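You operate a simulated robot arm through the tools that you are given. There is no shell and no other tool. Be economical: measure what you need, move in short steps, check, and stop when the job is done.

Carry out the task below with a simulated two-armed robot. There is one attempt and no reset: what you move stays moved.

Task
Wipe up the spill on the grey bench top with the wipe and put it back.

Only the result counts: the job must be done as asked and must still hold three seconds after the hand-in. Knocking over, shifting, dropping, spilling or breaking anything else fails it.

Robot
Two 7-joint arms with two-finger parallel grippers on one trunk, on a base that drives. Base frame: it is fixed to the floor where the robot stands at the start and does not move with it; the origin is under the middle of the robot, x ahead of it, y to its left, z up; the surface under the hand at the start is at about z = 85. Units: cm, degrees, N and s.
The left shoulder is at the start at [5, 16.5, 110.5], the right one opposite. With the tool pointing down near the work surface each hand reaches from about 24 to 70 cm from the robot's upright axis, wherever it stands, measured 20 degrees to its own side. Payload 3.91 kg a hand.
Tool frame (each hand has its own): the origin (TCP) lies between the finger pads and is the grasp point; the fingertips stand 3 cm ahead of it; z points along the fingers, y is the line along which they close. The gripper opens to 11 cm. The fingers are 2 cm wide and 1 cm thick; the gripper's body (4.8 by 11.2 cm) begins 5.5 cm behind the TCP.
Orientation is told as [roll, pitch, yaw] about the base's x, y, z axes, in that order, counted from this pose: with the fingers straight down and closing along the base's y, the tool's x points along the base's -x, its y along +y and its z along -z.

Tools
- The arms move only by the tool arm_command. It takes "left_plan", "right_plan" or both (then of equal length, played together; a hand with none holds still); each is a list of rows, each a list of 3 entries, a list of its own where there are three numbers: the shift along the tool's x, y, z in cm, then the turn, a rotation vector about the tool's x, y, z in degrees, then the finger opening in cm, from 0 to 11. In form: [[[tx, ty, tz], [wx, wy, wz], claw], ...]. A call has 1 to 12 rows; each row is the pose to reach, as a shift and turn from the pose commanded when the call began, along the tool's axes at that moment. A row lasts 0.2 s, in which the tool goes at most 5 cm and 8.6 degrees; a call with a longer step from one row to the next is refused whole, and so is a gripper value outside its range. Where a pose cannot be reached the arm comes as near as it can. A force on the tool above 40 N (or 10 N above the force at the start of the call, whichever is more), or a blocked arm, ends the call early, and 0.2 s more pass. Each finger travels about 4.5 cm/s and halts on what it meets, pressing with about 32 N; the grip force reading is that of the motor and also rises with nothing between the fingers. The clock runs only during rows and for 0.2 s after the last one: add rows that repeat a pose to give the fingers time. It gives the time, the measured TCP pose, the force on the tool (base axes), the opening and the grip force at its end, in the units of the frame above (readings bear some noise), with the torque about the TCP (base axes, N m) and any sound that the robot's microphone picked up.
- Cameras (640 x 400 px; columns grow to the right, rows downward): "scene" is now at [12.54, 2.23, 129.49]; the picture's right is [0.23, -0.97, 0.00], its down [-0.42, -0.10, -0.90] and it looks along [0.88, 0.20, -0.43] (base axes); focal length 249 px, centre (320, 200). "left" rides on the left gripper at [7.2, -1.7, -10.3] in its tool frame; the picture's right is [0.23, 0.97, 0.00], its down [-0.76, 0.18, -0.62] and it looks along [-0.61, 0.14, 0.78] (tool axes); focal length 222 px, centre (320, 200). "right" rides on the right gripper at [7.2, 1.7, -10.3] in its tool frame; the picture's right is [-0.23, 0.97, 0.00], its down [-0.76, -0.18, -0.62] and it looks along [-0.61, -0.14, 0.78] (tool axes); focal length 222 px, centre (320, 200). There is no depth. A picture from a camera that has moved, and an enlarged one, comes with that camera's place and axes in the base frame and with its lens. The place of the scene camera against the robot may be out by one fixed shift of up to 1.2 cm in any direction.
- get_image(camera): a new picture of that camera. The clock stands still meanwhile.
- lift_body(by): slides the trunk up (or, below 0, down) by that many cm; the arms and the scene camera ride with it, the base frame stays. It gives what a move gives, with no picture.
- roll_base(legs): drives the robot by 1 to 6 legs, each [ahead, left, turn to the left] in cm, cm and degrees, along the robot's own axes; the way and the turn of a leg run together, so that a leg with both is an arc; at most 150 cm and 180 degrees a leg. The arms and the cameras ride along, it lands a little off, and it stops where it bumps. It gives what a move gives.
- head_to(pan, tilt): turns the head with the scene camera to pan (to the left, within 80 degrees either way) and tilt (down, from -29 to 69), counted from straight ahead of the robot. It gives what a move gives.
- enlarge(camera, box): a new picture of the part [left, top, right, bottom] of that camera's present view, enlarged. The clock stands still meanwhile.
- close_job(): hands the job in; it is judged then, once.

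Go step by step. Nothing tells you exact positions but the pictures and the camera data: compare them with the known pose of the tool, close in by small moves and look again before you grip or let go. The budget is 120 turns and 100 pictures, counting those below and the enlarged ones. Unless the task says otherwise, let go and move clear before handing in, and close with one line.

The tools are called after "Call:" as name(argument=value, ...) on one line, values as JSON. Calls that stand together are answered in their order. arm_command: Moves the arms, as the interface text tells. Its arguments: {"type":"object","properties":{"left_plan":{"type":"array"},"right_plan":{"type":"array"}},"required":[]} The other tools are called the same way: lift_body (by) slides the trunk up or down; roll_base (legs) drives the base; head_to (pan, tilt) turns the head that bears the scene camera; get_image (camera) takes a picture; enlarge (camera, box) takes an enlarged picture of a part of a camera's view; close_job () hands the job in.

At the start:

```text
time: 0.0
left_position: [44.72, 34.15, 104.08]
left_tcp_rot: [-0.1, 0.1, 0.1]
left_force: [-0.1, -0.1, 0.7]
left_ft_torque: [0.01, 0.0, 0.02]
left_grip_width: 11.01
left_gripper_force: 0.1
right_position: [47.58, -5.74, 112.44]
right_tcp_rot: [0.0, 0.0, -0.1]
right_force: [-0.6, 0.9, -0.6]
right_ft_torque: [-0.02, -0.02, -0.01]
right_grip_width: 10.96
right_gripper_force: 0.0
trunk travel left (down, up): [-32.5, 17.8]
robot x, y, heading: [-0.31, 0.13, 0.1]
head pan, tilt: [13.1, 25.4]
```

scene: 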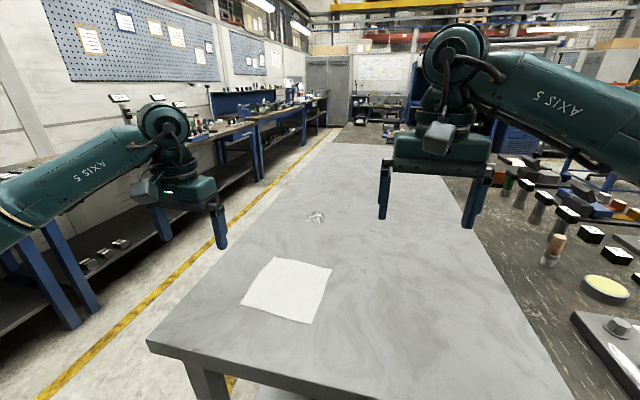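
right: 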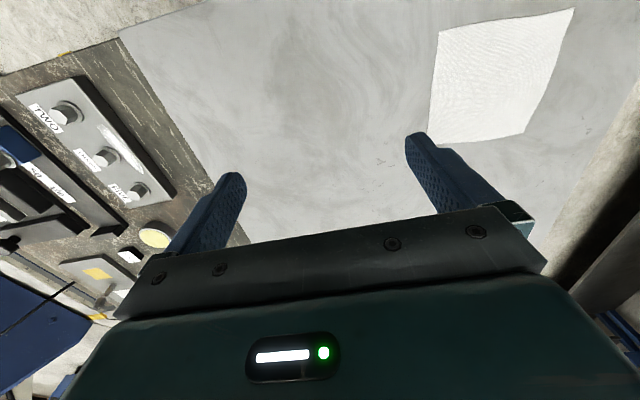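
left: 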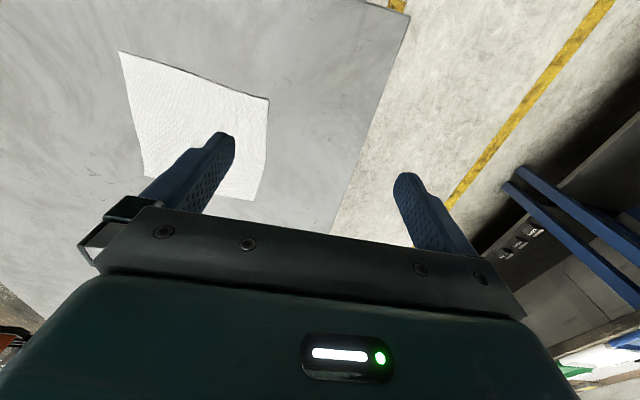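

I see a white wipe on the grey bench near (54, 19) and what looks like the spill near (89, 21). I'll look closer before I move.

Call:
enlarge(camera="scene", box=[260, 180, 380, 255])

Call:
enlarge(camera="scene", box=[140, 200, 460, 400])

Call:
head_to(pan=13, tilt=65)

Call:
get_image(camera="scene")

```text
5.33 times, centred on (320, 218) of scene
camera zoom: at [12.54, 2.23, 129.49], right [0.23, -0.97, 0.0], down [-0.42, -0.1, -0.9], along [0.88, 0.2, -0.43], focal length 1328 px, centre (320, 107)
```

zoom: 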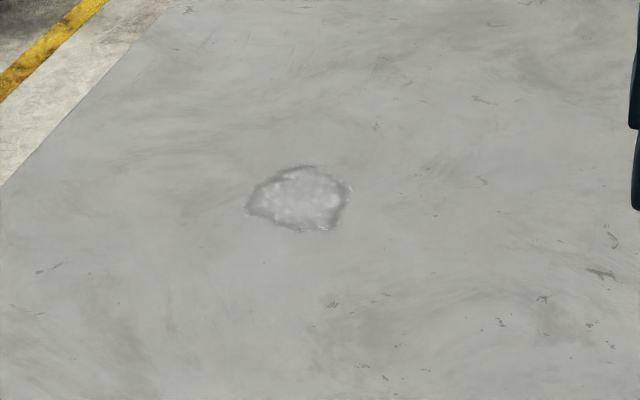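

```text
2.00 times, centred on (300, 300) of scene
camera zoom: at [12.54, 2.23, 129.49], right [0.23, -0.97, 0.0], down [-0.42, -0.1, -0.9], along [0.88, 0.2, -0.43], focal length 498 px, centre (360, 0)
```

zoom: 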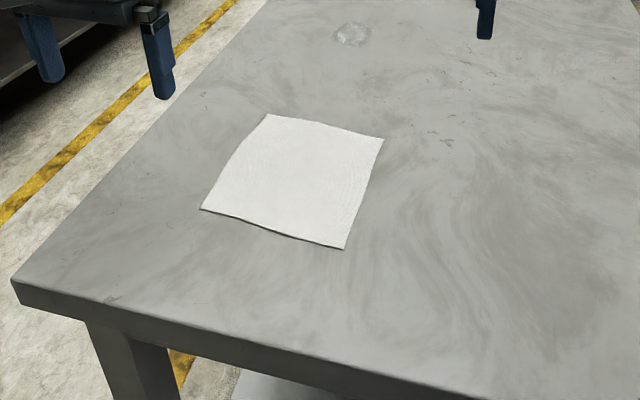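

```text
time: 1.1
left_position: [44.67, 34.31, 104.13]
left_tcp_rot: [0.0, 0.0, 0.1]
left_force: [-0.8, 0.5, 1.0]
left_ft_torque: [0.01, -0.02, 0.01]
left_grip_width: 10.99
left_gripper_force: 0.0
right_position: [47.55, -5.72, 112.55]
right_tcp_rot: [0.0, 0.0, -0.1]
right_force: [-0.7, -0.3, 0.6]
right_ft_torque: [0.0, 0.01, -0.01]
right_grip_width: 11.01
right_gripper_force: 0.1
trunk travel left (down, up): [-32.5, 17.8]
robot x, y, heading: [-0.13, 0.33, -0.0]
head pan, tilt: [13.0, 65.0]
```

```text
94 pictures are left
camera scene: at [9.5, 1.52, 124.0], right [0.23, -0.97, 0.0], down [-0.88, -0.2, -0.42], along [0.41, 0.1, -0.91], focal length 249 px, centre (320, 200)
```

scene: 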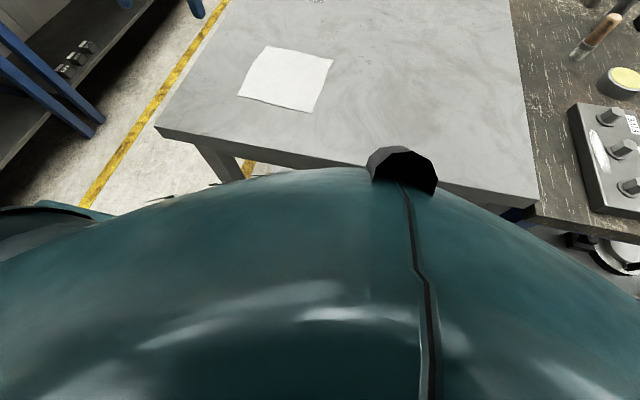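

The bench is at z≈85, with the wipe centred at about (55, 19), 17 cm square and nearly square to the axes. The spill is at about (89, 21), too far to reach from here, so I'll check the aisle on the left for room to drive.

Call:
head_to(pan=60, tilt=35)

Call:
get_image(camera="scene")

Call:
head_to(pan=25, tilt=25)

Call:
get_image(camera="scene")

```text
time: 2.2
left_position: [44.8, 34.13, 104.15]
left_tcp_rot: [0.0, 0.1, 0.1]
left_force: [0.1, -0.5, -0.1]
left_ft_torque: [-0.01, 0.0, 0.01]
left_grip_width: 11.0
left_gripper_force: 0.1
right_position: [47.59, -5.76, 112.42]
right_tcp_rot: [0.0, 0.0, 0.0]
right_force: [0.1, -0.3, 0.5]
right_ft_torque: [0.0, 0.01, 0.02]
right_grip_width: 11.0
right_gripper_force: 0.1
trunk travel left (down, up): [-32.5, 17.8]
robot x, y, heading: [-0.02, -0.34, -0.0]
head pan, tilt: [60.0, 35.0]
```

```text
93 pictures are left
camera scene: at [7.99, 7.77, 127.98], right [0.87, -0.5, 0.0], down [-0.29, -0.5, -0.82], along [0.41, 0.71, -0.57], focal length 249 px, centre (320, 200)
```

scene: 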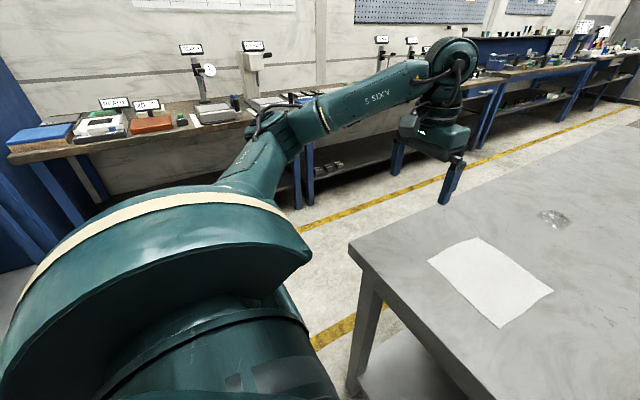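

```text
time: 3.2
left_position: [44.71, 34.14, 104.23]
left_tcp_rot: [0.0, 0.0, 0.1]
left_force: [0.5, 0.2, 0.3]
left_ft_torque: [-0.01, 0.01, -0.02]
left_grip_width: 11.01
left_gripper_force: 0.0
right_position: [47.48, -5.76, 112.51]
right_tcp_rot: [0.0, 0.1, 0.0]
right_force: [0.8, -0.2, -0.4]
right_ft_torque: [0.02, 0.01, 0.05]
right_grip_width: 11.0
right_gripper_force: 0.0
trunk travel left (down, up): [-32.5, 17.8]
robot x, y, heading: [-0.05, 0.04, -0.3]
head pan, tilt: [25.0, 25.0]
```

```text
92 pictures are left
camera scene: at [11.93, 4.05, 129.56], right [0.42, -0.91, 0.0], down [-0.38, -0.18, -0.91], along [0.82, 0.38, -0.42], focal length 249 px, centre (320, 200)
```

scene: 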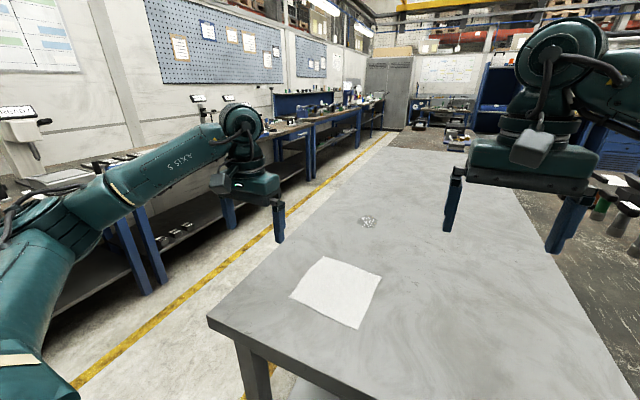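

The aisle is about 125 cm wide, so there is room. I'll move left, go alongside the bench, then turn right to face it from the side, where both wipe and spill are in reach.

Call:
roll_base(legs=[[0, 80, 0], [68, 0, 0], [0, 0, -90]])

Call:
head_to(pan=0, tilt=45)

Call:
get_image(camera="scene")

Call:
get_image(camera="left")

```text
time: 17.6
left_position: [102.26, 35.02, 103.99]
left_tcp_rot: [0.0, -0.1, -88.4]
left_force: [0.1, 0.5, -0.4]
left_ft_torque: [-0.01, -0.02, -0.01]
left_grip_width: 11.02
left_gripper_force: 0.1
right_position: [62.46, 30.9, 112.42]
right_tcp_rot: [0.0, 0.0, -88.4]
right_force: [-0.2, 0.0, 0.2]
right_ft_torque: [-0.01, -0.01, 0.02]
right_grip_width: 10.99
right_gripper_force: 0.1
trunk travel left (down, up): [-32.5, 17.8]
robot x, y, heading: [67.07, 78.66, -88.4]
head pan, tilt: [25.0, 25.0]
```

```text
time: 18.5
left_position: [102.33, 34.88, 104.08]
left_tcp_rot: [0.0, 0.0, -88.3]
left_force: [0.2, -0.3, -0.1]
left_ft_torque: [-0.01, 0.02, -0.03]
left_grip_width: 11.0
left_gripper_force: 0.0
right_position: [62.58, 30.96, 112.45]
right_tcp_rot: [-0.1, 0.1, -88.5]
right_force: [-0.7, 0.9, -0.2]
right_ft_torque: [0.03, -0.03, -0.04]
right_grip_width: 11.02
right_gripper_force: 0.0
trunk travel left (down, up): [-32.5, 17.8]
robot x, y, heading: [67.1, 78.66, -88.3]
head pan, tilt: [0.0, 45.0]
```

```text
91 pictures are left
camera scene: at [67.87, 67.73, 126.51], right [-1.0, -0.03, 0.0], down [-0.02, 0.71, -0.71], along [0.02, -0.71, -0.71], focal length 249 px, centre (320, 200)
```

scene: 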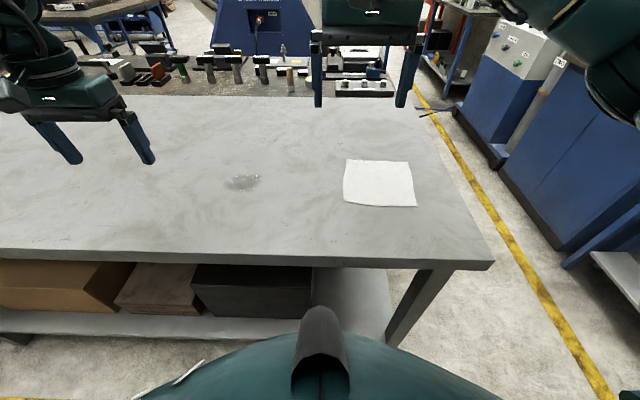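

```text
90 pictures are left
camera left: at [100.39, 42.09, 114.35], right [0.97, 0.26, 0.0], down [0.2, -0.76, 0.62], along [0.16, -0.6, -0.78], focal length 222 px, centre (320, 200)
```

left: 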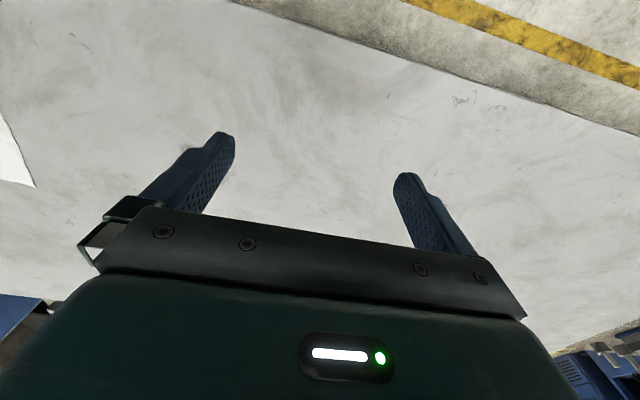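

I'm now beside the bench, with the wipe re-measured at about (54.6, 19.5) and the spill at about (88.7, 21). I'll bring the right hand above the wipe.

Call:
arm_command(right_plan=[[[-2.2, -1.7, 3], [0, 0, 0], 11], [[-4.5, -3.3, 6], [0, 0, 0], 11], [[-6.7, -5, 9], [0, 0, 0], 11], [[-9, -6.6, 12], [0, 0, 0], 11], [[-11.2, -8.3, 15], [0, 0, 0], 11], [[-11.2, -8.3, 15], [0, 0, 0], 11]])

Call:
get_image(camera="right")

Call:
get_image(camera="scene")

```text
time: 19.9
left_position: [102.44, 34.87, 104.03]
left_tcp_rot: [0.0, 0.1, -88.2]
left_force: [0.0, -0.1, 0.3]
left_ft_torque: [-0.01, 0.03, 0.02]
left_grip_width: 11.0
left_gripper_force: 0.0
right_position: [54.21, 19.52, 97.44]
right_tcp_rot: [0.0, 0.0, -88.4]
right_force: [-0.5, 0.6, -0.5]
right_ft_torque: [0.03, -0.02, 0.0]
right_grip_width: 11.0
right_gripper_force: 0.1
trunk travel left (down, up): [-32.5, 17.8]
robot x, y, heading: [66.79, 78.61, -88.5]
head pan, tilt: [0.0, 45.0]
```

```text
89 pictures are left
camera right: at [55.62, 26.93, 107.61], right [0.98, -0.2, 0.0], down [-0.16, -0.77, 0.62], along [-0.12, -0.61, -0.78], focal length 222 px, centre (320, 200)
```

right: 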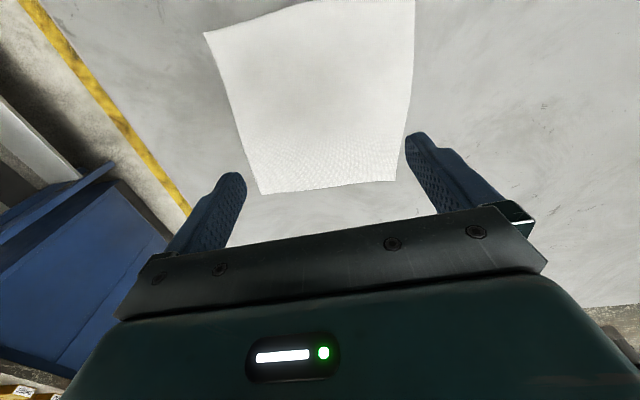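

```text
88 pictures are left
camera scene: at [67.87, 67.74, 126.51], right [-1.0, -0.03, 0.0], down [-0.02, 0.71, -0.71], along [0.02, -0.71, -0.71], focal length 249 px, centre (320, 200)
```

scene: 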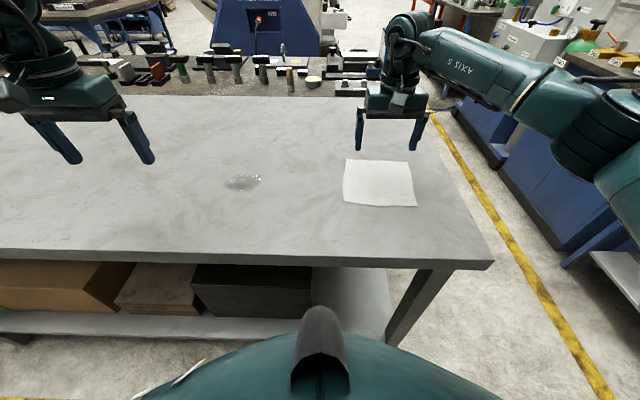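

The right hand is centred over the wipe, whose centre measures about (54.3, 19.6). I'll narrow the fingers and come down until they touch.

Call:
arm_command(right_plan=[[[0, 0, 3], [0, 0, 0], 6], [[0, 0, 6], [0, 0, 0], 6], [[0, 0, 8], [0, 0, 0], 6], [[0, 0, 8.4], [0, 0, 0], 6], [[0, 0, 8.6], [0, 0, 0], 6], [[0, 0, 8.8], [0, 0, 0], 6], [[0, 0, 9.0], [0, 0, 0], 6], [[0, 0, 9.2], [0, 0, 0], 6], [[0, 0, 9.3], [0, 0, 0], 6], [[0, 0, 9.3], [0, 0, 0], 6]])

Call:
get_image(camera="right")

```text
time: 22.1
left_position: [102.45, 34.85, 104.15]
left_tcp_rot: [0.0, 0.0, -88.3]
left_force: [-0.2, 0.8, 0.4]
left_ft_torque: [0.0, 0.03, 0.0]
left_grip_width: 11.01
left_gripper_force: 0.1
right_position: [54.56, 19.61, 88.29]
right_tcp_rot: [-0.1, 0.1, -88.4]
right_force: [0.1, 0.6, 0.1]
right_ft_torque: [0.01, 0.01, 0.01]
right_grip_width: 6.01
right_gripper_force: 0.1
trunk travel left (down, up): [-32.5, 17.8]
robot x, y, heading: [66.86, 78.62, -88.3]
head pan, tilt: [0.0, 45.0]
```

```text
87 pictures are left
camera right: at [56.04, 26.91, 98.47], right [0.98, -0.2, 0.0], down [-0.16, -0.77, 0.62], along [-0.12, -0.61, -0.78], focal length 222 px, centre (320, 200)
```

right: 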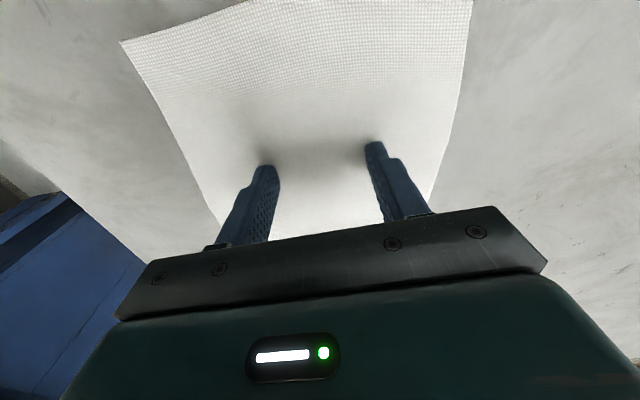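

The tips are just above the cloth with no contact yet. I'll creep down further.

Call:
arm_command(right_plan=[[[0, 0, 0.1], [0, 0, 0], 6], [[0, 0, 0.2], [0, 0, 0], 6], [[0, 0, 0.3], [0, 0, 0], 6], [[0, 0, 0.4], [0, 0, 0], 6], [[0, 0, 0.4], [0, 0, 0], 6]])

```text
time: 23.3
left_position: [102.36, 34.99, 104.14]
left_tcp_rot: [-0.1, -0.1, -88.3]
left_force: [-0.5, 0.4, 0.0]
left_ft_torque: [-0.02, 0.0, -0.01]
left_grip_width: 11.01
left_gripper_force: 0.1
right_position: [54.45, 19.43, 88.0]
right_tcp_rot: [0.1, -0.3, -88.4]
right_force: [-0.2, -2.9, 25.4]
right_ft_torque: [-0.02, 0.43, 0.06]
right_grip_width: 6.0
right_gripper_force: 0.0
trunk travel left (down, up): [-32.5, 17.8]
robot x, y, heading: [67.08, 78.64, -88.3]
head pan, tilt: [0.0, 45.0]
```

The tips are in contact at 25 N. I'll close the fingers to bunch the cloth.

Call:
arm_command(right_plan=[[[0, 0, -0.1], [0, 0, 0], 5], [[0, 0, -0.1], [0, 0, 0], 4], [[0, 0, -0.1], [0, 0, 0], 3], [[0, 0, -0.1], [0, 0, 0], 2], [[0, 0, -0.1], [0, 0, 0], 1], [[0, 0, -0.1], [0, 0, 0], 0], [[0, 0, -0.1], [0, 0, 0], 0], [[0, 0, -0.1], [0, 0, 0], 0]])

Call:
get_image(camera="right")

Call:
enlarge(camera="scene", box=[200, 100, 460, 260])

```text
time: 25.1
left_position: [102.44, 35.06, 104.22]
left_tcp_rot: [-0.2, -0.1, -88.3]
left_force: [0.2, 0.4, -0.2]
left_ft_torque: [0.03, 0.0, 0.02]
left_grip_width: 11.03
left_gripper_force: 0.0
right_position: [54.52, 19.62, 88.14]
right_tcp_rot: [-0.1, -0.2, -88.4]
right_force: [-0.1, -0.2, 22.8]
right_ft_torque: [0.0, -0.01, -0.04]
right_grip_width: 0.24
right_gripper_force: 31.7
trunk travel left (down, up): [-32.5, 17.8]
robot x, y, heading: [67.1, 78.55, -88.1]
head pan, tilt: [0.0, 45.0]
```

```text
86 pictures are left
camera right: at [56.02, 27.06, 98.34], right [0.98, -0.2, 0.0], down [-0.16, -0.76, 0.63], along [-0.12, -0.61, -0.78], focal length 222 px, centre (320, 200)
```

right: 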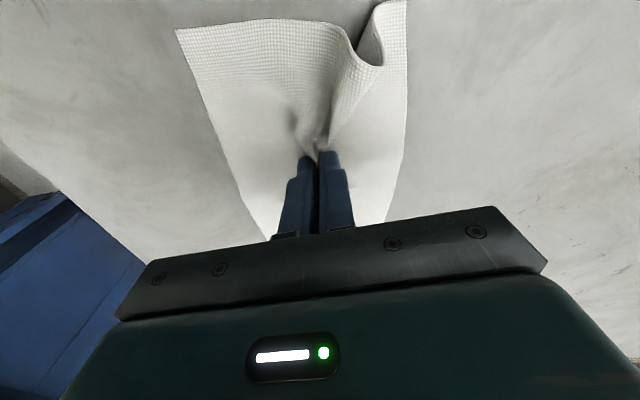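

```text
2.46 times, centred on (330, 180) of scene
camera zoom: at [67.91, 67.94, 126.53], right [-1.0, -0.03, 0.0], down [-0.02, 0.71, -0.71], along [0.02, -0.71, -0.71], focal length 613 px, centre (295, 249)
```

zoom: 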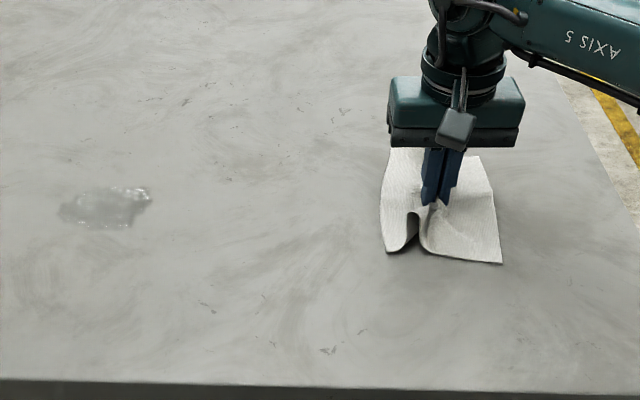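

The cloth is pinched. I'll lift it and check.

Call:
arm_command(right_plan=[[[0, 0, -2], [0, 0, 0], 0], [[0, 0, -5], [0, 0, 0], 0], [[0, 0, -9], [0, 0, 0], 0], [[0, 0, -12], [0, 0, 0], 0], [[0, 0, -12], [0, 0, 0], 0]])

Call:
get_image(camera="scene")

```text
time: 26.3
left_position: [102.27, 34.87, 104.15]
left_tcp_rot: [0.0, 0.0, -88.2]
left_force: [0.3, -0.1, -0.2]
left_ft_torque: [0.05, -0.01, 0.01]
left_grip_width: 11.01
left_gripper_force: 0.1
right_position: [54.47, 19.34, 99.72]
right_tcp_rot: [0.0, 0.1, -88.4]
right_force: [-0.2, 0.6, -0.5]
right_ft_torque: [-0.02, -0.03, 0.01]
right_grip_width: 0.23
right_gripper_force: 31.6
trunk travel left (down, up): [-32.5, 17.8]
robot x, y, heading: [66.83, 78.71, -88.3]
head pan, tilt: [0.0, 45.0]
```

```text
84 pictures are left
camera scene: at [67.86, 67.73, 126.5], right [-1.0, -0.03, 0.0], down [-0.02, 0.71, -0.71], along [0.02, -0.71, -0.71], focal length 249 px, centre (320, 200)
```

scene: 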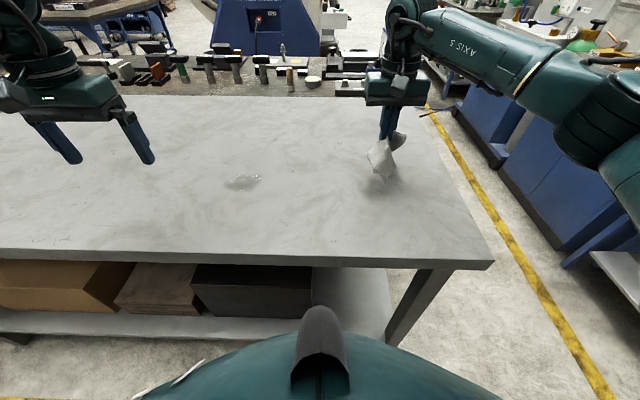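

The wipe is held and hangs clear. I'll roll the robot left along the bench to bring it over the spill.

Call:
roll_base(legs=[[0, 34, 0]])

Call:
get_image(camera="scene")

Call:
get_image(camera="right")

```text
time: 29.7
left_position: [135.75, 36.56, 104.0]
left_tcp_rot: [0.0, 0.1, -87.4]
left_force: [0.7, -0.1, 0.5]
left_ft_torque: [0.05, 0.02, 0.02]
left_grip_width: 11.02
left_gripper_force: 0.1
right_position: [88.09, 20.3, 99.8]
right_tcp_rot: [0.0, 0.0, -87.4]
right_force: [-0.9, 0.7, 0.2]
right_ft_torque: [0.03, -0.01, -0.01]
right_grip_width: 0.25
right_gripper_force: 32.4
trunk travel left (down, up): [-32.5, 17.8]
robot x, y, heading: [99.82, 79.88, -87.5]
head pan, tilt: [0.0, 45.0]
```

```text
83 pictures are left
camera scene: at [100.85, 68.93, 126.5], right [-1.0, -0.04, 0.0], down [-0.03, 0.71, -0.71], along [0.03, -0.71, -0.71], focal length 249 px, centre (320, 200)
```

scene: 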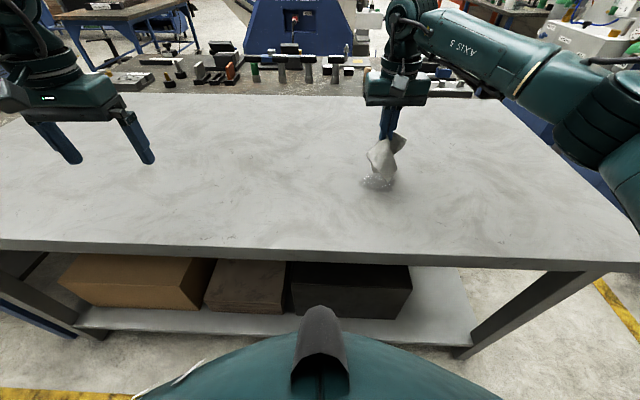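

```text
82 pictures are left
camera right: at [89.5, 27.77, 110.05], right [0.98, -0.19, 0.0], down [-0.14, -0.77, 0.62], along [-0.12, -0.61, -0.78], focal length 222 px, centre (320, 200)
```

right: 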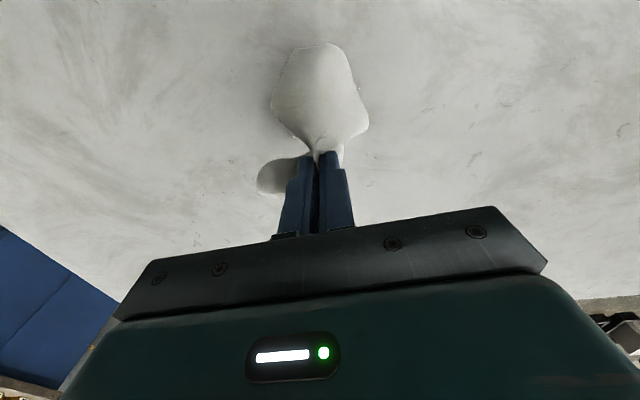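

The wipe is right over the spill. I'll lower it until it touches.

Call:
arm_command(right_plan=[[[0, 0, 3], [0, 0, 0], 0], [[0, 0, 6], [0, 0, 0], 0], [[0, 0, 9], [0, 0, 0], 0], [[0, 0, 10.5], [0, 0, 0], 0], [[0, 0, 11], [0, 0, 0], 0], [[0, 0, 11.2], [0, 0, 0], 0], [[0, 0, 11.4], [0, 0, 0], 0], [[0, 0, 11.5], [0, 0, 0], 0], [[0, 0, 11.6], [0, 0, 0], 0], [[0, 0, 11.6], [0, 0, 0], 0]])

Call:
get_image(camera="right")

Call:
enlarge(camera="scene", box=[300, 120, 460, 220])

```text
time: 31.9
left_position: [135.84, 36.74, 104.15]
left_tcp_rot: [0.1, 0.1, -87.4]
left_force: [0.1, -0.7, 0.2]
left_ft_torque: [-0.01, -0.02, -0.02]
left_grip_width: 10.99
left_gripper_force: 0.1
right_position: [88.05, 20.43, 88.41]
right_tcp_rot: [0.0, 0.0, -87.5]
right_force: [-0.2, 1.9, 4.3]
right_ft_torque: [0.01, -0.01, 0.01]
right_grip_width: 0.23
right_gripper_force: 31.8
trunk travel left (down, up): [-32.5, 17.8]
robot x, y, heading: [99.76, 79.91, -87.4]
head pan, tilt: [0.0, 45.0]
```

```text
81 pictures are left
camera right: at [89.49, 27.8, 98.52], right [0.98, -0.19, 0.0], down [-0.14, -0.77, 0.62], along [-0.12, -0.61, -0.78], focal length 222 px, centre (320, 200)
```

right: 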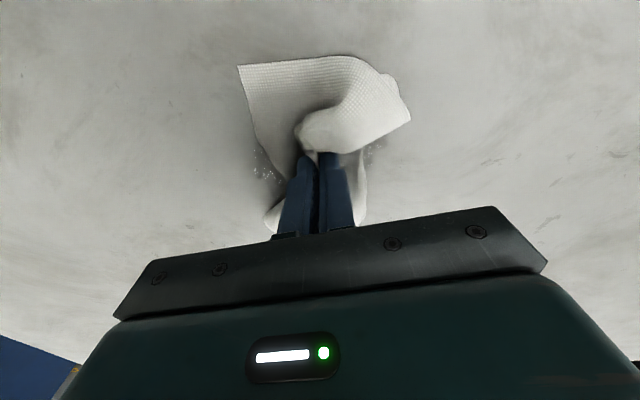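

```text
4.00 times, centred on (380, 170) of scene
camera zoom: at [100.84, 68.98, 126.51], right [-1.0, -0.04, 0.0], down [-0.03, 0.71, -0.71], along [0.03, -0.71, -0.71], focal length 996 px, centre (80, 320)
```

zoom: 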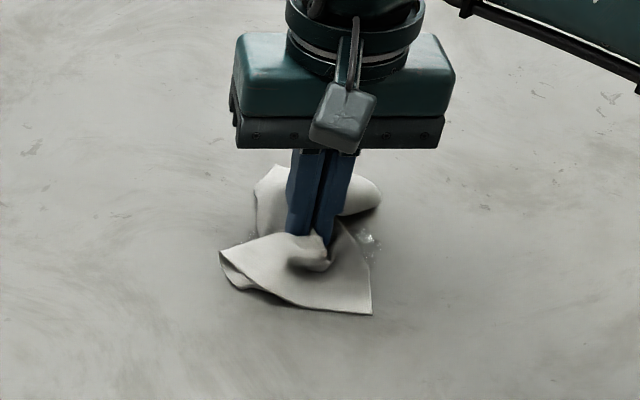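

The wipe is touching the spill lightly. I'll press gently and rub over the area in strokes.

Call:
arm_command(right_plan=[[[0, 2.5, 0.12], [0, 0, 0], 0], [[0, 5, 0.12], [0, 0, 0], 0], [[2.5, 4, 0.12], [0, 0, 0], 0], [[2.5, 0, 0.12], [0, 0, 0], 0], [[2.5, -4, 0.12], [0, 0, 0], 0], [[0, -5, 0.12], [0, 0, 0], 0], [[0, -1, 0.12], [0, 0, 0], 0], [[-1.5, 3, 0.12], [0, 0, 0], 0], [[-3.5, 4, 0.12], [0, 0, 0], 0], [[-3.5, 0, 0.12], [0, 0, 0], 0], [[-3.5, -4, 0.12], [0, 0, 0], 0], [[-1, -2, 0.12], [0, 0, 0], 0]])

Call:
arm_command(right_plan=[[[2, 0, 0], [0, 0, 0], 0], [[5, 1, 0], [0, 0, 0], 0], [[5.5, 4, 0], [0, 0, 0], 0], [[2, 4, 0], [0, 0, 0], 0], [[-2, 4, 0], [0, 0, 0], 0], [[-4, 2, 0], [0, 0, 0], 0], [[0, 2, 0], [0, 0, 0], 0], [[4, 2, 0], [0, 0, 0], 0], [[4, -1.5, 0], [0, 0, 0], 0], [[0, -2, 0], [0, 0, 0], 0], [[-3, -1, 0], [0, 0, 0], 0], [[0, 0, 0], [0, 0, 0], 0]])

Call:
get_image(camera="right")

Call:
enlarge(camera="scene", box=[300, 120, 460, 220])

```text
time: 34.5
left_position: [135.78, 36.59, 104.19]
left_tcp_rot: [0.0, -0.2, -87.6]
left_force: [-0.3, 0.1, 0.0]
left_ft_torque: [0.02, -0.02, 0.03]
left_grip_width: 10.99
left_gripper_force: 0.1
right_position: [85.92, 19.29, 88.14]
right_tcp_rot: [-0.2, -0.1, -87.7]
right_force: [-3.6, -4.4, 15.3]
right_ft_torque: [-0.16, 0.16, 0.0]
right_grip_width: 0.25
right_gripper_force: 32.0
trunk travel left (down, up): [-32.5, 17.8]
robot x, y, heading: [99.74, 79.91, -87.4]
head pan, tilt: [0.0, 45.0]
```

```text
time: 37.1
left_position: [135.77, 36.65, 104.17]
left_tcp_rot: [0.1, 0.0, -87.4]
left_force: [0.8, -0.5, 0.1]
left_ft_torque: [-0.01, 0.02, -0.01]
left_grip_width: 10.99
left_gripper_force: 0.0
right_position: [85.93, 19.56, 88.35]
right_tcp_rot: [0.0, 0.1, -87.6]
right_force: [-1.2, -0.4, 0.0]
right_ft_torque: [-0.04, -0.01, 0.01]
right_grip_width: 0.24
right_gripper_force: 32.3
trunk travel left (down, up): [-32.5, 17.8]
robot x, y, heading: [99.47, 79.78, -87.3]
head pan, tilt: [0.0, 45.0]
```

```text
79 pictures are left
camera right: at [87.37, 26.95, 98.61], right [0.98, -0.19, 0.0], down [-0.14, -0.77, 0.62], along [-0.12, -0.61, -0.78], focal length 222 px, centre (320, 200)
```

right: 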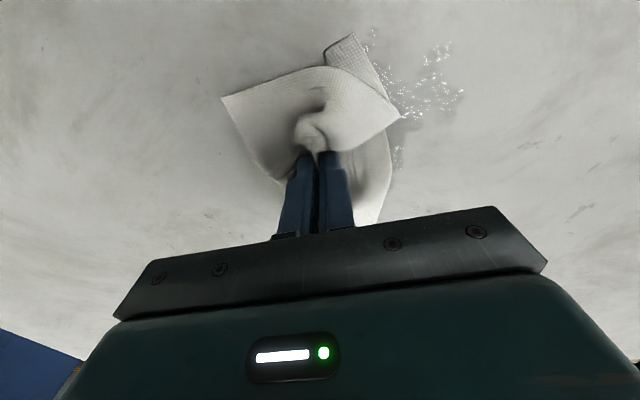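

```text
4.00 times, centred on (380, 170) of scene
camera zoom: at [100.8, 68.96, 126.49], right [-1.0, -0.04, 0.0], down [-0.03, 0.71, -0.71], along [0.03, -0.71, -0.71], focal length 996 px, centre (80, 320)
```

zoom: 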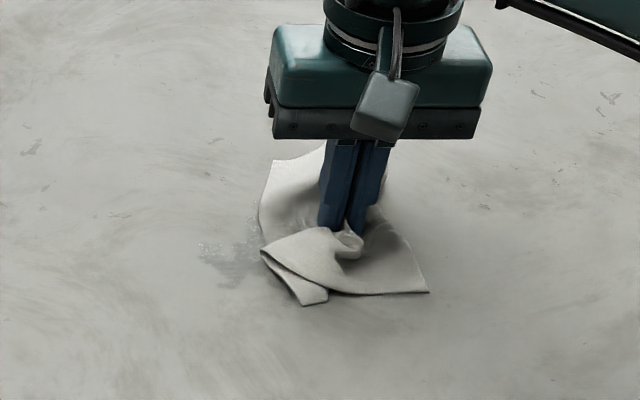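

Some spill remains around (92, 22.5). I'll press slightly and rub there.

Call:
arm_command(right_plan=[[[1, 2, 0.15], [0, 0, 0], 0], [[2, 5, 0.15], [0, 0, 0], 0], [[2, 9, 0.15], [0, 0, 0], 0], [[4, 9, 0.15], [0, 0, 0], 0], [[4, 5, 0.15], [0, 0, 0], 0], [[4, 2, 0.15], [0, 0, 0], 0], [[6.5, 2, 0.15], [0, 0, 0], 0], [[6.5, 6, 0.15], [0, 0, 0], 0], [[6.5, 10, 0.15], [0, 0, 0], 0], [[3, 10, 0.15], [0, 0, 0], 0], [[0, 9, 0.15], [0, 0, 0], 0], [[0, 6, 0.15], [0, 0, 0], 0]])

Call:
arm_command(right_plan=[[[3, 0, 0], [0, 0, 0], 0], [[7, 0, 0], [0, 0, 0], 0], [[7, 2, 0], [0, 0, 0], 0], [[3, 2, 0], [0, 0, 0], 0], [[-1, 2, 0], [0, 0, 0], 0], [[-1, -2, 0], [0, 0, 0], 0], [[3, -2, 0], [0, 0, 0], 0], [[6, -3, 0], [0, 0, 0], 0], [[6, -6, 0], [0, 0, 0], 0], [[2, -7, 0], [0, 0, 0], 0], [[-1, -6, 0], [0, 0, 0], 0], [[-1, -10, 0], [0, 0, 0], 0]])

Call:
get_image(camera="right")

Call:
enlarge(camera="scene", box=[300, 120, 460, 220])

```text
time: 39.7
left_position: [135.9, 36.89, 104.19]
left_tcp_rot: [0.0, -0.1, -87.4]
left_force: [0.2, -0.3, 0.3]
left_ft_torque: [0.01, -0.01, 0.0]
left_grip_width: 10.99
left_gripper_force: 0.0
right_position: [92.35, 19.34, 88.3]
right_tcp_rot: [0.2, -0.6, -87.3]
right_force: [6.4, -1.8, 28.3]
right_ft_torque: [-0.11, -0.14, 0.02]
right_grip_width: 0.24
right_gripper_force: 32.2
trunk travel left (down, up): [-32.5, 17.8]
robot x, y, heading: [99.61, 79.94, -87.4]
head pan, tilt: [0.0, 45.0]
```

```text
time: 42.3
left_position: [135.91, 36.81, 104.29]
left_tcp_rot: [-0.1, -0.2, -87.3]
left_force: [-0.5, 0.4, 0.1]
left_ft_torque: [-0.03, 0.01, 0.03]
left_grip_width: 11.0
left_gripper_force: 0.1
right_position: [82.0, 17.98, 88.11]
right_tcp_rot: [0.2, -0.5, -87.4]
right_force: [6.6, -0.3, 26.0]
right_ft_torque: [-0.04, -0.11, 0.04]
right_grip_width: 0.21
right_gripper_force: 31.8
trunk travel left (down, up): [-32.5, 17.8]
robot x, y, heading: [99.83, 79.92, -87.6]
head pan, tilt: [0.0, 45.0]
```

```text
77 pictures are left
camera right: at [83.39, 25.49, 98.38], right [0.98, -0.18, 0.0], down [-0.14, -0.76, 0.63], along [-0.11, -0.62, -0.78], focal length 222 px, centre (320, 200)
```

right: 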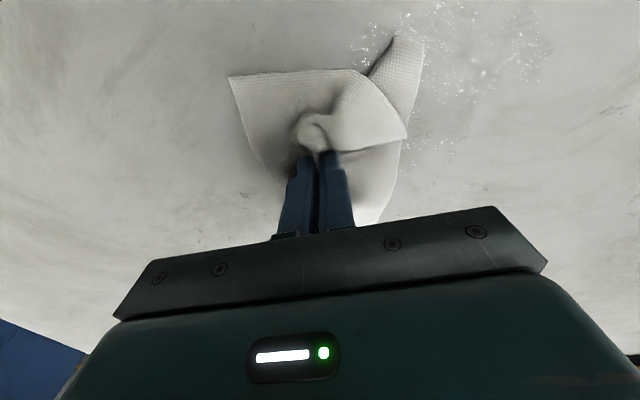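

```text
4.00 times, centred on (380, 170) of scene
camera zoom: at [100.9, 69.18, 126.54], right [-1.0, -0.04, 0.0], down [-0.03, 0.7, -0.71], along [0.03, -0.71, -0.71], focal length 996 px, centre (80, 320)
```

zoom: 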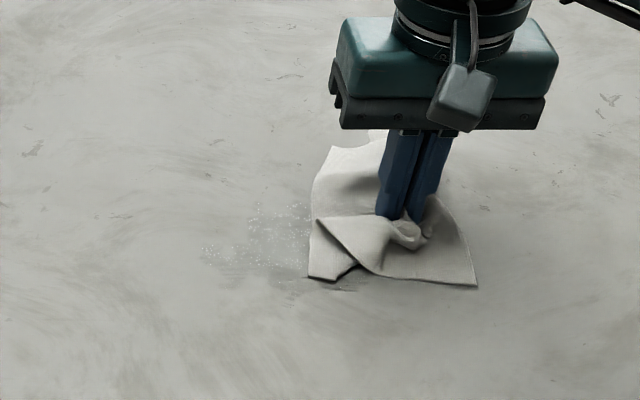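

Each pass thins the film. I'll make systematic raster strokes over x 83–96, y 16–26.

Call:
arm_command(right_plan=[[[-2, 2, -0.05], [0, 0, 0], 0], [[-2, 6, -0.05], [0, 0, 0], 0], [[-2, 10, -0.05], [0, 0, 0], 0], [[-2, 14, -0.05], [0, 0, 0], 0], [[-0.3, 14, -0.05], [0, 0, 0], 0], [[-0.3, 10, -0.05], [0, 0, 0], 0], [[-0.3, 6, -0.05], [0, 0, 0], 0], [[-0.3, 2, -0.05], [0, 0, 0], 0], [[1.4, 2, -0.05], [0, 0, 0], 0], [[1.4, 6, -0.05], [0, 0, 0], 0], [[1.4, 10, -0.05], [0, 0, 0], 0], [[1.4, 14, -0.05], [0, 0, 0], 0]])

Call:
arm_command(right_plan=[[[1.7, 0, 0], [0, 0, 0], 0], [[1.7, -4, 0], [0, 0, 0], 0], [[1.7, -8, 0], [0, 0, 0], 0], [[1.7, -12, 0], [0, 0, 0], 0], [[3.4, -12, 0], [0, 0, 0], 0], [[3.4, -8, 0], [0, 0, 0], 0], [[3.4, -4, 0], [0, 0, 0], 0], [[3.4, 0, 0], [0, 0, 0], 0], [[5.1, 0, 0], [0, 0, 0], 0], [[5.1, -4, 0], [0, 0, 0], 0], [[5.1, -8, 0], [0, 0, 0], 0], [[5.1, -12, 0], [0, 0, 0], 0]])

Call:
get_image(camera="right")

Call:
enlarge(camera="scene", box=[300, 120, 460, 220])

```text
time: 44.9
left_position: [135.99, 36.76, 104.12]
left_tcp_rot: [0.0, -0.1, -87.4]
left_force: [0.2, 0.1, 0.0]
left_ft_torque: [0.02, 0.01, 0.02]
left_grip_width: 11.01
left_gripper_force: 0.1
right_position: [96.1, 20.0, 88.22]
right_tcp_rot: [-0.1, -0.1, -87.6]
right_force: [-3.0, 0.3, 14.8]
right_ft_torque: [-0.04, 0.1, 0.0]
right_grip_width: 0.26
right_gripper_force: 32.3
trunk travel left (down, up): [-32.5, 17.8]
robot x, y, heading: [100.12, 79.49, -87.6]
head pan, tilt: [0.0, 45.0]
```

```text
time: 47.5
left_position: [135.77, 36.76, 104.11]
left_tcp_rot: [0.1, 0.0, -87.5]
left_force: [-0.5, 0.2, 0.2]
left_ft_torque: [-0.03, 0.0, -0.01]
left_grip_width: 10.99
left_gripper_force: 0.1
right_position: [83.93, 24.83, 88.17]
right_tcp_rot: [0.0, -0.2, -87.5]
right_force: [2.8, -0.6, 15.9]
right_ft_torque: [-0.08, -0.07, 0.01]
right_grip_width: 0.26
right_gripper_force: 32.2
trunk travel left (down, up): [-32.5, 17.8]
robot x, y, heading: [100.0, 79.86, -87.5]
head pan, tilt: [0.0, 45.0]
```

```text
75 pictures are left
camera right: at [85.38, 32.14, 98.45], right [0.98, -0.18, 0.0], down [-0.14, -0.77, 0.62], along [-0.12, -0.61, -0.78], focal length 222 px, centre (320, 200)
```

right: 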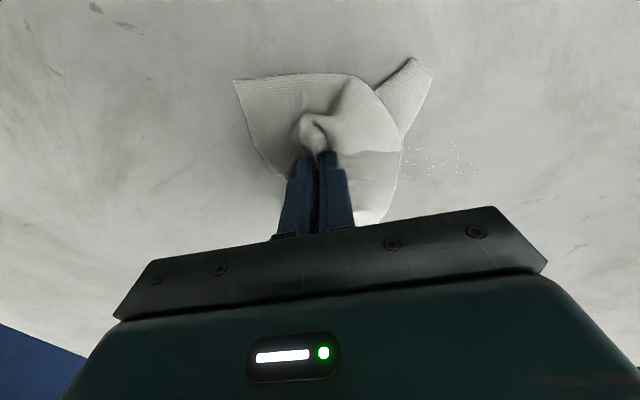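

```text
4.00 times, centred on (380, 170) of scene
camera zoom: at [100.86, 69.07, 126.52], right [-1.0, -0.04, 0.0], down [-0.03, 0.71, -0.71], along [0.03, -0.71, -0.71], focal length 996 px, centre (80, 320)
```

zoom: 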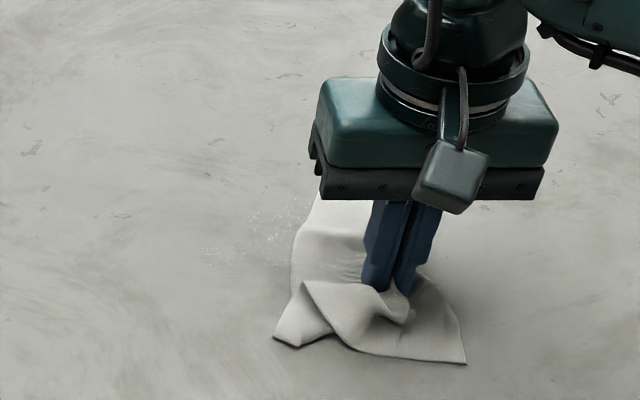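

Only a few specks are left, in x 88–96, y 16–25. I'll go over them with another raster.

Call:
arm_command(right_plan=[[[1, 4, 0], [0, 0, 0], 0], [[1, 8, 0], [0, 0, 0], 0], [[1, 12, 0], [0, 0, 0], 0], [[-0.5, 12.5, 0], [0, 0, 0], 0], [[-0.5, 8, 0], [0, 0, 0], 0], [[-0.5, 4, 0], [0, 0, 0], 0], [[-2, 4, 0], [0, 0, 0], 0], [[-2, 8, 0], [0, 0, 0], 0], [[-2, 13, 0], [0, 0, 0], 0], [[-3.5, 13, 0], [0, 0, 0], 0], [[-3.5, 8.5, 0], [0, 0, 0], 0], [[-3.5, 4, 0], [0, 0, 0], 0]])

Call:
arm_command(right_plan=[[[-1.5, 0, 0], [0, 0, 0], 0], [[-1.5, 4.5, 0], [0, 0, 0], 0], [[-1.5, 9, 0], [0, 0, 0], 0], [[-2.5, 9, 0], [0, 0, 0], 0], [[-2.5, 4.5, 0], [0, 0, 0], 0], [[-2.5, 0, 0], [0, 0, 0], 0], [[-4, 0, 0], [0, 0, 0], 0], [[-4, 4.5, 0], [0, 0, 0], 0], [[-4, 9, 0], [0, 0, 0], 0], [[-5.5, 9, 0], [0, 0, 0], 0], [[-5.5, 4.5, 0], [0, 0, 0], 0], [[-5.5, 0, 0], [0, 0, 0], 0]])

Call:
arm_command(right_plan=[[[0, 0, -3], [0, 0, 0], 0], [[0, 0, -7], [0, 0, 0], 0], [[0, -4, -11], [0, 0, 0], 0], [[0, -8, -12], [0, 0, 0], 0], [[0, -12, -12], [0, 0, 0], 0], [[0, -12, -12], [0, 0, 0], 0]])

Call:
get_image(camera="right")

Call:
enlarge(camera="scene", box=[300, 120, 460, 220])

```text
time: 50.1
left_position: [135.88, 36.78, 104.25]
left_tcp_rot: [-0.1, -0.1, -87.3]
left_force: [0.2, 0.4, -0.4]
left_ft_torque: [-0.01, -0.03, -0.01]
left_grip_width: 10.99
left_gripper_force: 0.1
right_position: [88.17, 21.26, 88.23]
right_tcp_rot: [-0.1, -0.5, -87.5]
right_force: [6.6, -1.0, 24.2]
right_ft_torque: [-0.07, -0.09, -0.01]
right_grip_width: 0.22
right_gripper_force: 32.3
trunk travel left (down, up): [-32.5, 17.8]
robot x, y, heading: [99.76, 79.79, -87.4]
head pan, tilt: [0.0, 45.0]
```

```text
time: 52.7
left_position: [135.89, 36.71, 104.04]
left_tcp_rot: [-0.1, -0.2, -87.4]
left_force: [-0.3, -1.0, 0.1]
left_ft_torque: [-0.01, -0.01, -0.01]
left_grip_width: 11.0
left_gripper_force: 0.0
right_position: [88.5, 15.75, 88.15]
right_tcp_rot: [0.1, -0.1, -87.5]
right_force: [4.0, 0.2, 17.9]
right_ft_torque: [-0.09, -0.08, 0.03]
right_grip_width: 0.26
right_gripper_force: 31.9
trunk travel left (down, up): [-32.5, 17.8]
robot x, y, heading: [99.95, 79.91, -87.5]
head pan, tilt: [0.0, 45.0]
```

```text
refused: row 3 steps farther than a row can; nothing moved
```

```text
73 pictures are left
camera right: at [89.92, 23.14, 98.44], right [0.98, -0.18, 0.0], down [-0.14, -0.77, 0.63], along [-0.11, -0.62, -0.78], focal length 222 px, centre (320, 200)
```

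right: 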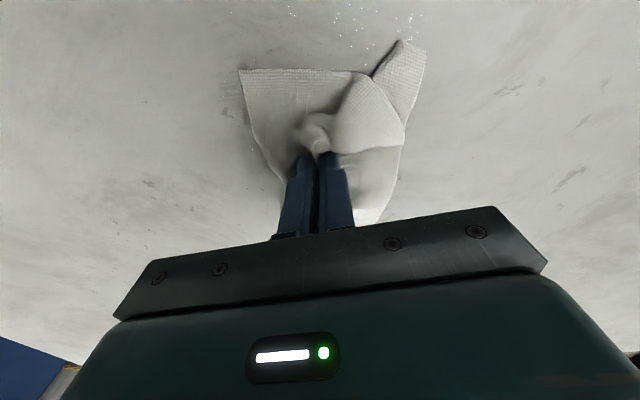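

```text
4.00 times, centred on (380, 170) of scene
camera zoom: at [100.88, 69.11, 126.52], right [-1.0, -0.04, 0.0], down [-0.03, 0.71, -0.71], along [0.03, -0.71, -0.71], focal length 996 px, centre (80, 320)
```

zoom: 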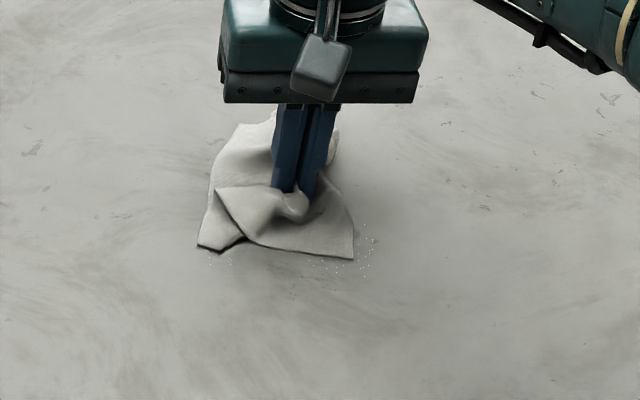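

A few specks still show. I'll lift the cloth aside for a clear view.

Call:
arm_command(right_plan=[[[0, 0, -3], [0, 0, 0], 0], [[0, 0, -7], [0, 0, 0], 0], [[-3, 0, -10], [0, 0, 0], 0], [[-6, 0, -12], [0, 0, 0], 0], [[-6, 0, -12], [0, 0, 0], 0]])

Call:
get_image(camera="right")

Call:
enlarge(camera="scene", box=[300, 120, 460, 220])

```text
time: 53.9
left_position: [135.85, 36.64, 104.01]
left_tcp_rot: [0.1, 0.0, -87.3]
left_force: [0.6, -0.9, 0.3]
left_ft_torque: [0.01, -0.02, -0.01]
left_grip_width: 11.0
left_gripper_force: 0.0
right_position: [87.99, 14.21, 98.99]
right_tcp_rot: [0.0, 0.0, -87.5]
right_force: [0.2, 0.2, -0.6]
right_ft_torque: [-0.02, 0.02, 0.03]
right_grip_width: 0.22
right_gripper_force: 32.1
right hand out of reach, approached as far as the arm can: row 3, 4, 5
trunk travel left (down, up): [-32.5, 17.8]
robot x, y, heading: [99.98, 80.12, -87.3]
head pan, tilt: [0.0, 45.0]
```

```text
71 pictures are left
camera right: at [89.37, 21.62, 109.31], right [0.98, -0.18, 0.0], down [-0.14, -0.77, 0.62], along [-0.11, -0.61, -0.78], focal length 222 px, centre (320, 200)
```

right: 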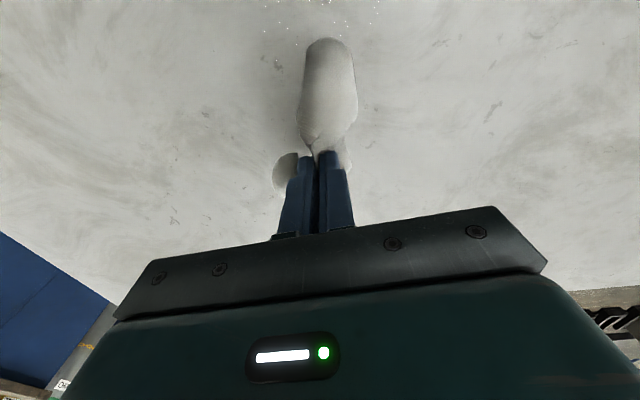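

```text
4.00 times, centred on (380, 170) of scene
camera zoom: at [100.85, 68.94, 126.5], right [-1.0, -0.04, 0.0], down [-0.03, 0.71, -0.71], along [0.03, -0.71, -0.71], focal length 996 px, centre (80, 320)
```

zoom: 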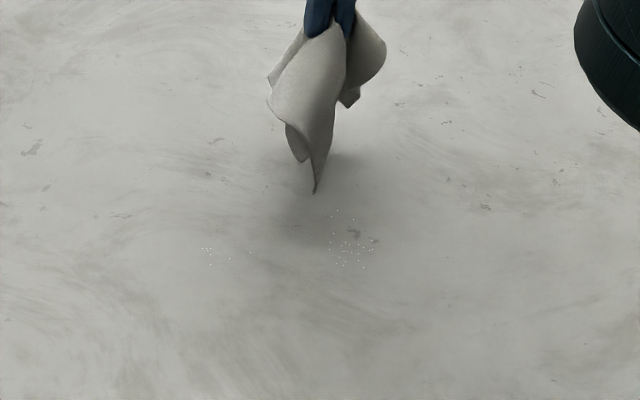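

Two faint clusters remain, at about (85.7, 20) and (94.3, 21). I'll move over the first.

Call:
arm_command(right_plan=[[[3, -1, 2], [0, 0, 0], 0], [[6, -2, 4], [0, 0, 0], 0], [[6, -2, 8], [0, 0, 0], 0], [[6, -2, 8], [0, 0, 0], 0]])

```text
time: 54.9
left_position: [135.85, 36.78, 104.07]
left_tcp_rot: [-0.1, 0.0, -87.3]
left_force: [0.0, -0.6, 0.1]
left_ft_torque: [-0.05, 0.0, -0.02]
left_grip_width: 10.97
left_gripper_force: 0.1
right_position: [85.83, 20.57, 90.94]
right_tcp_rot: [0.1, -0.1, -87.6]
right_force: [-0.1, -0.1, 0.3]
right_ft_torque: [0.04, 0.01, -0.02]
right_grip_width: 0.27
right_gripper_force: 31.8
trunk travel left (down, up): [-32.5, 17.8]
robot x, y, heading: [100.07, 79.73, -87.4]
head pan, tilt: [0.0, 45.0]
```

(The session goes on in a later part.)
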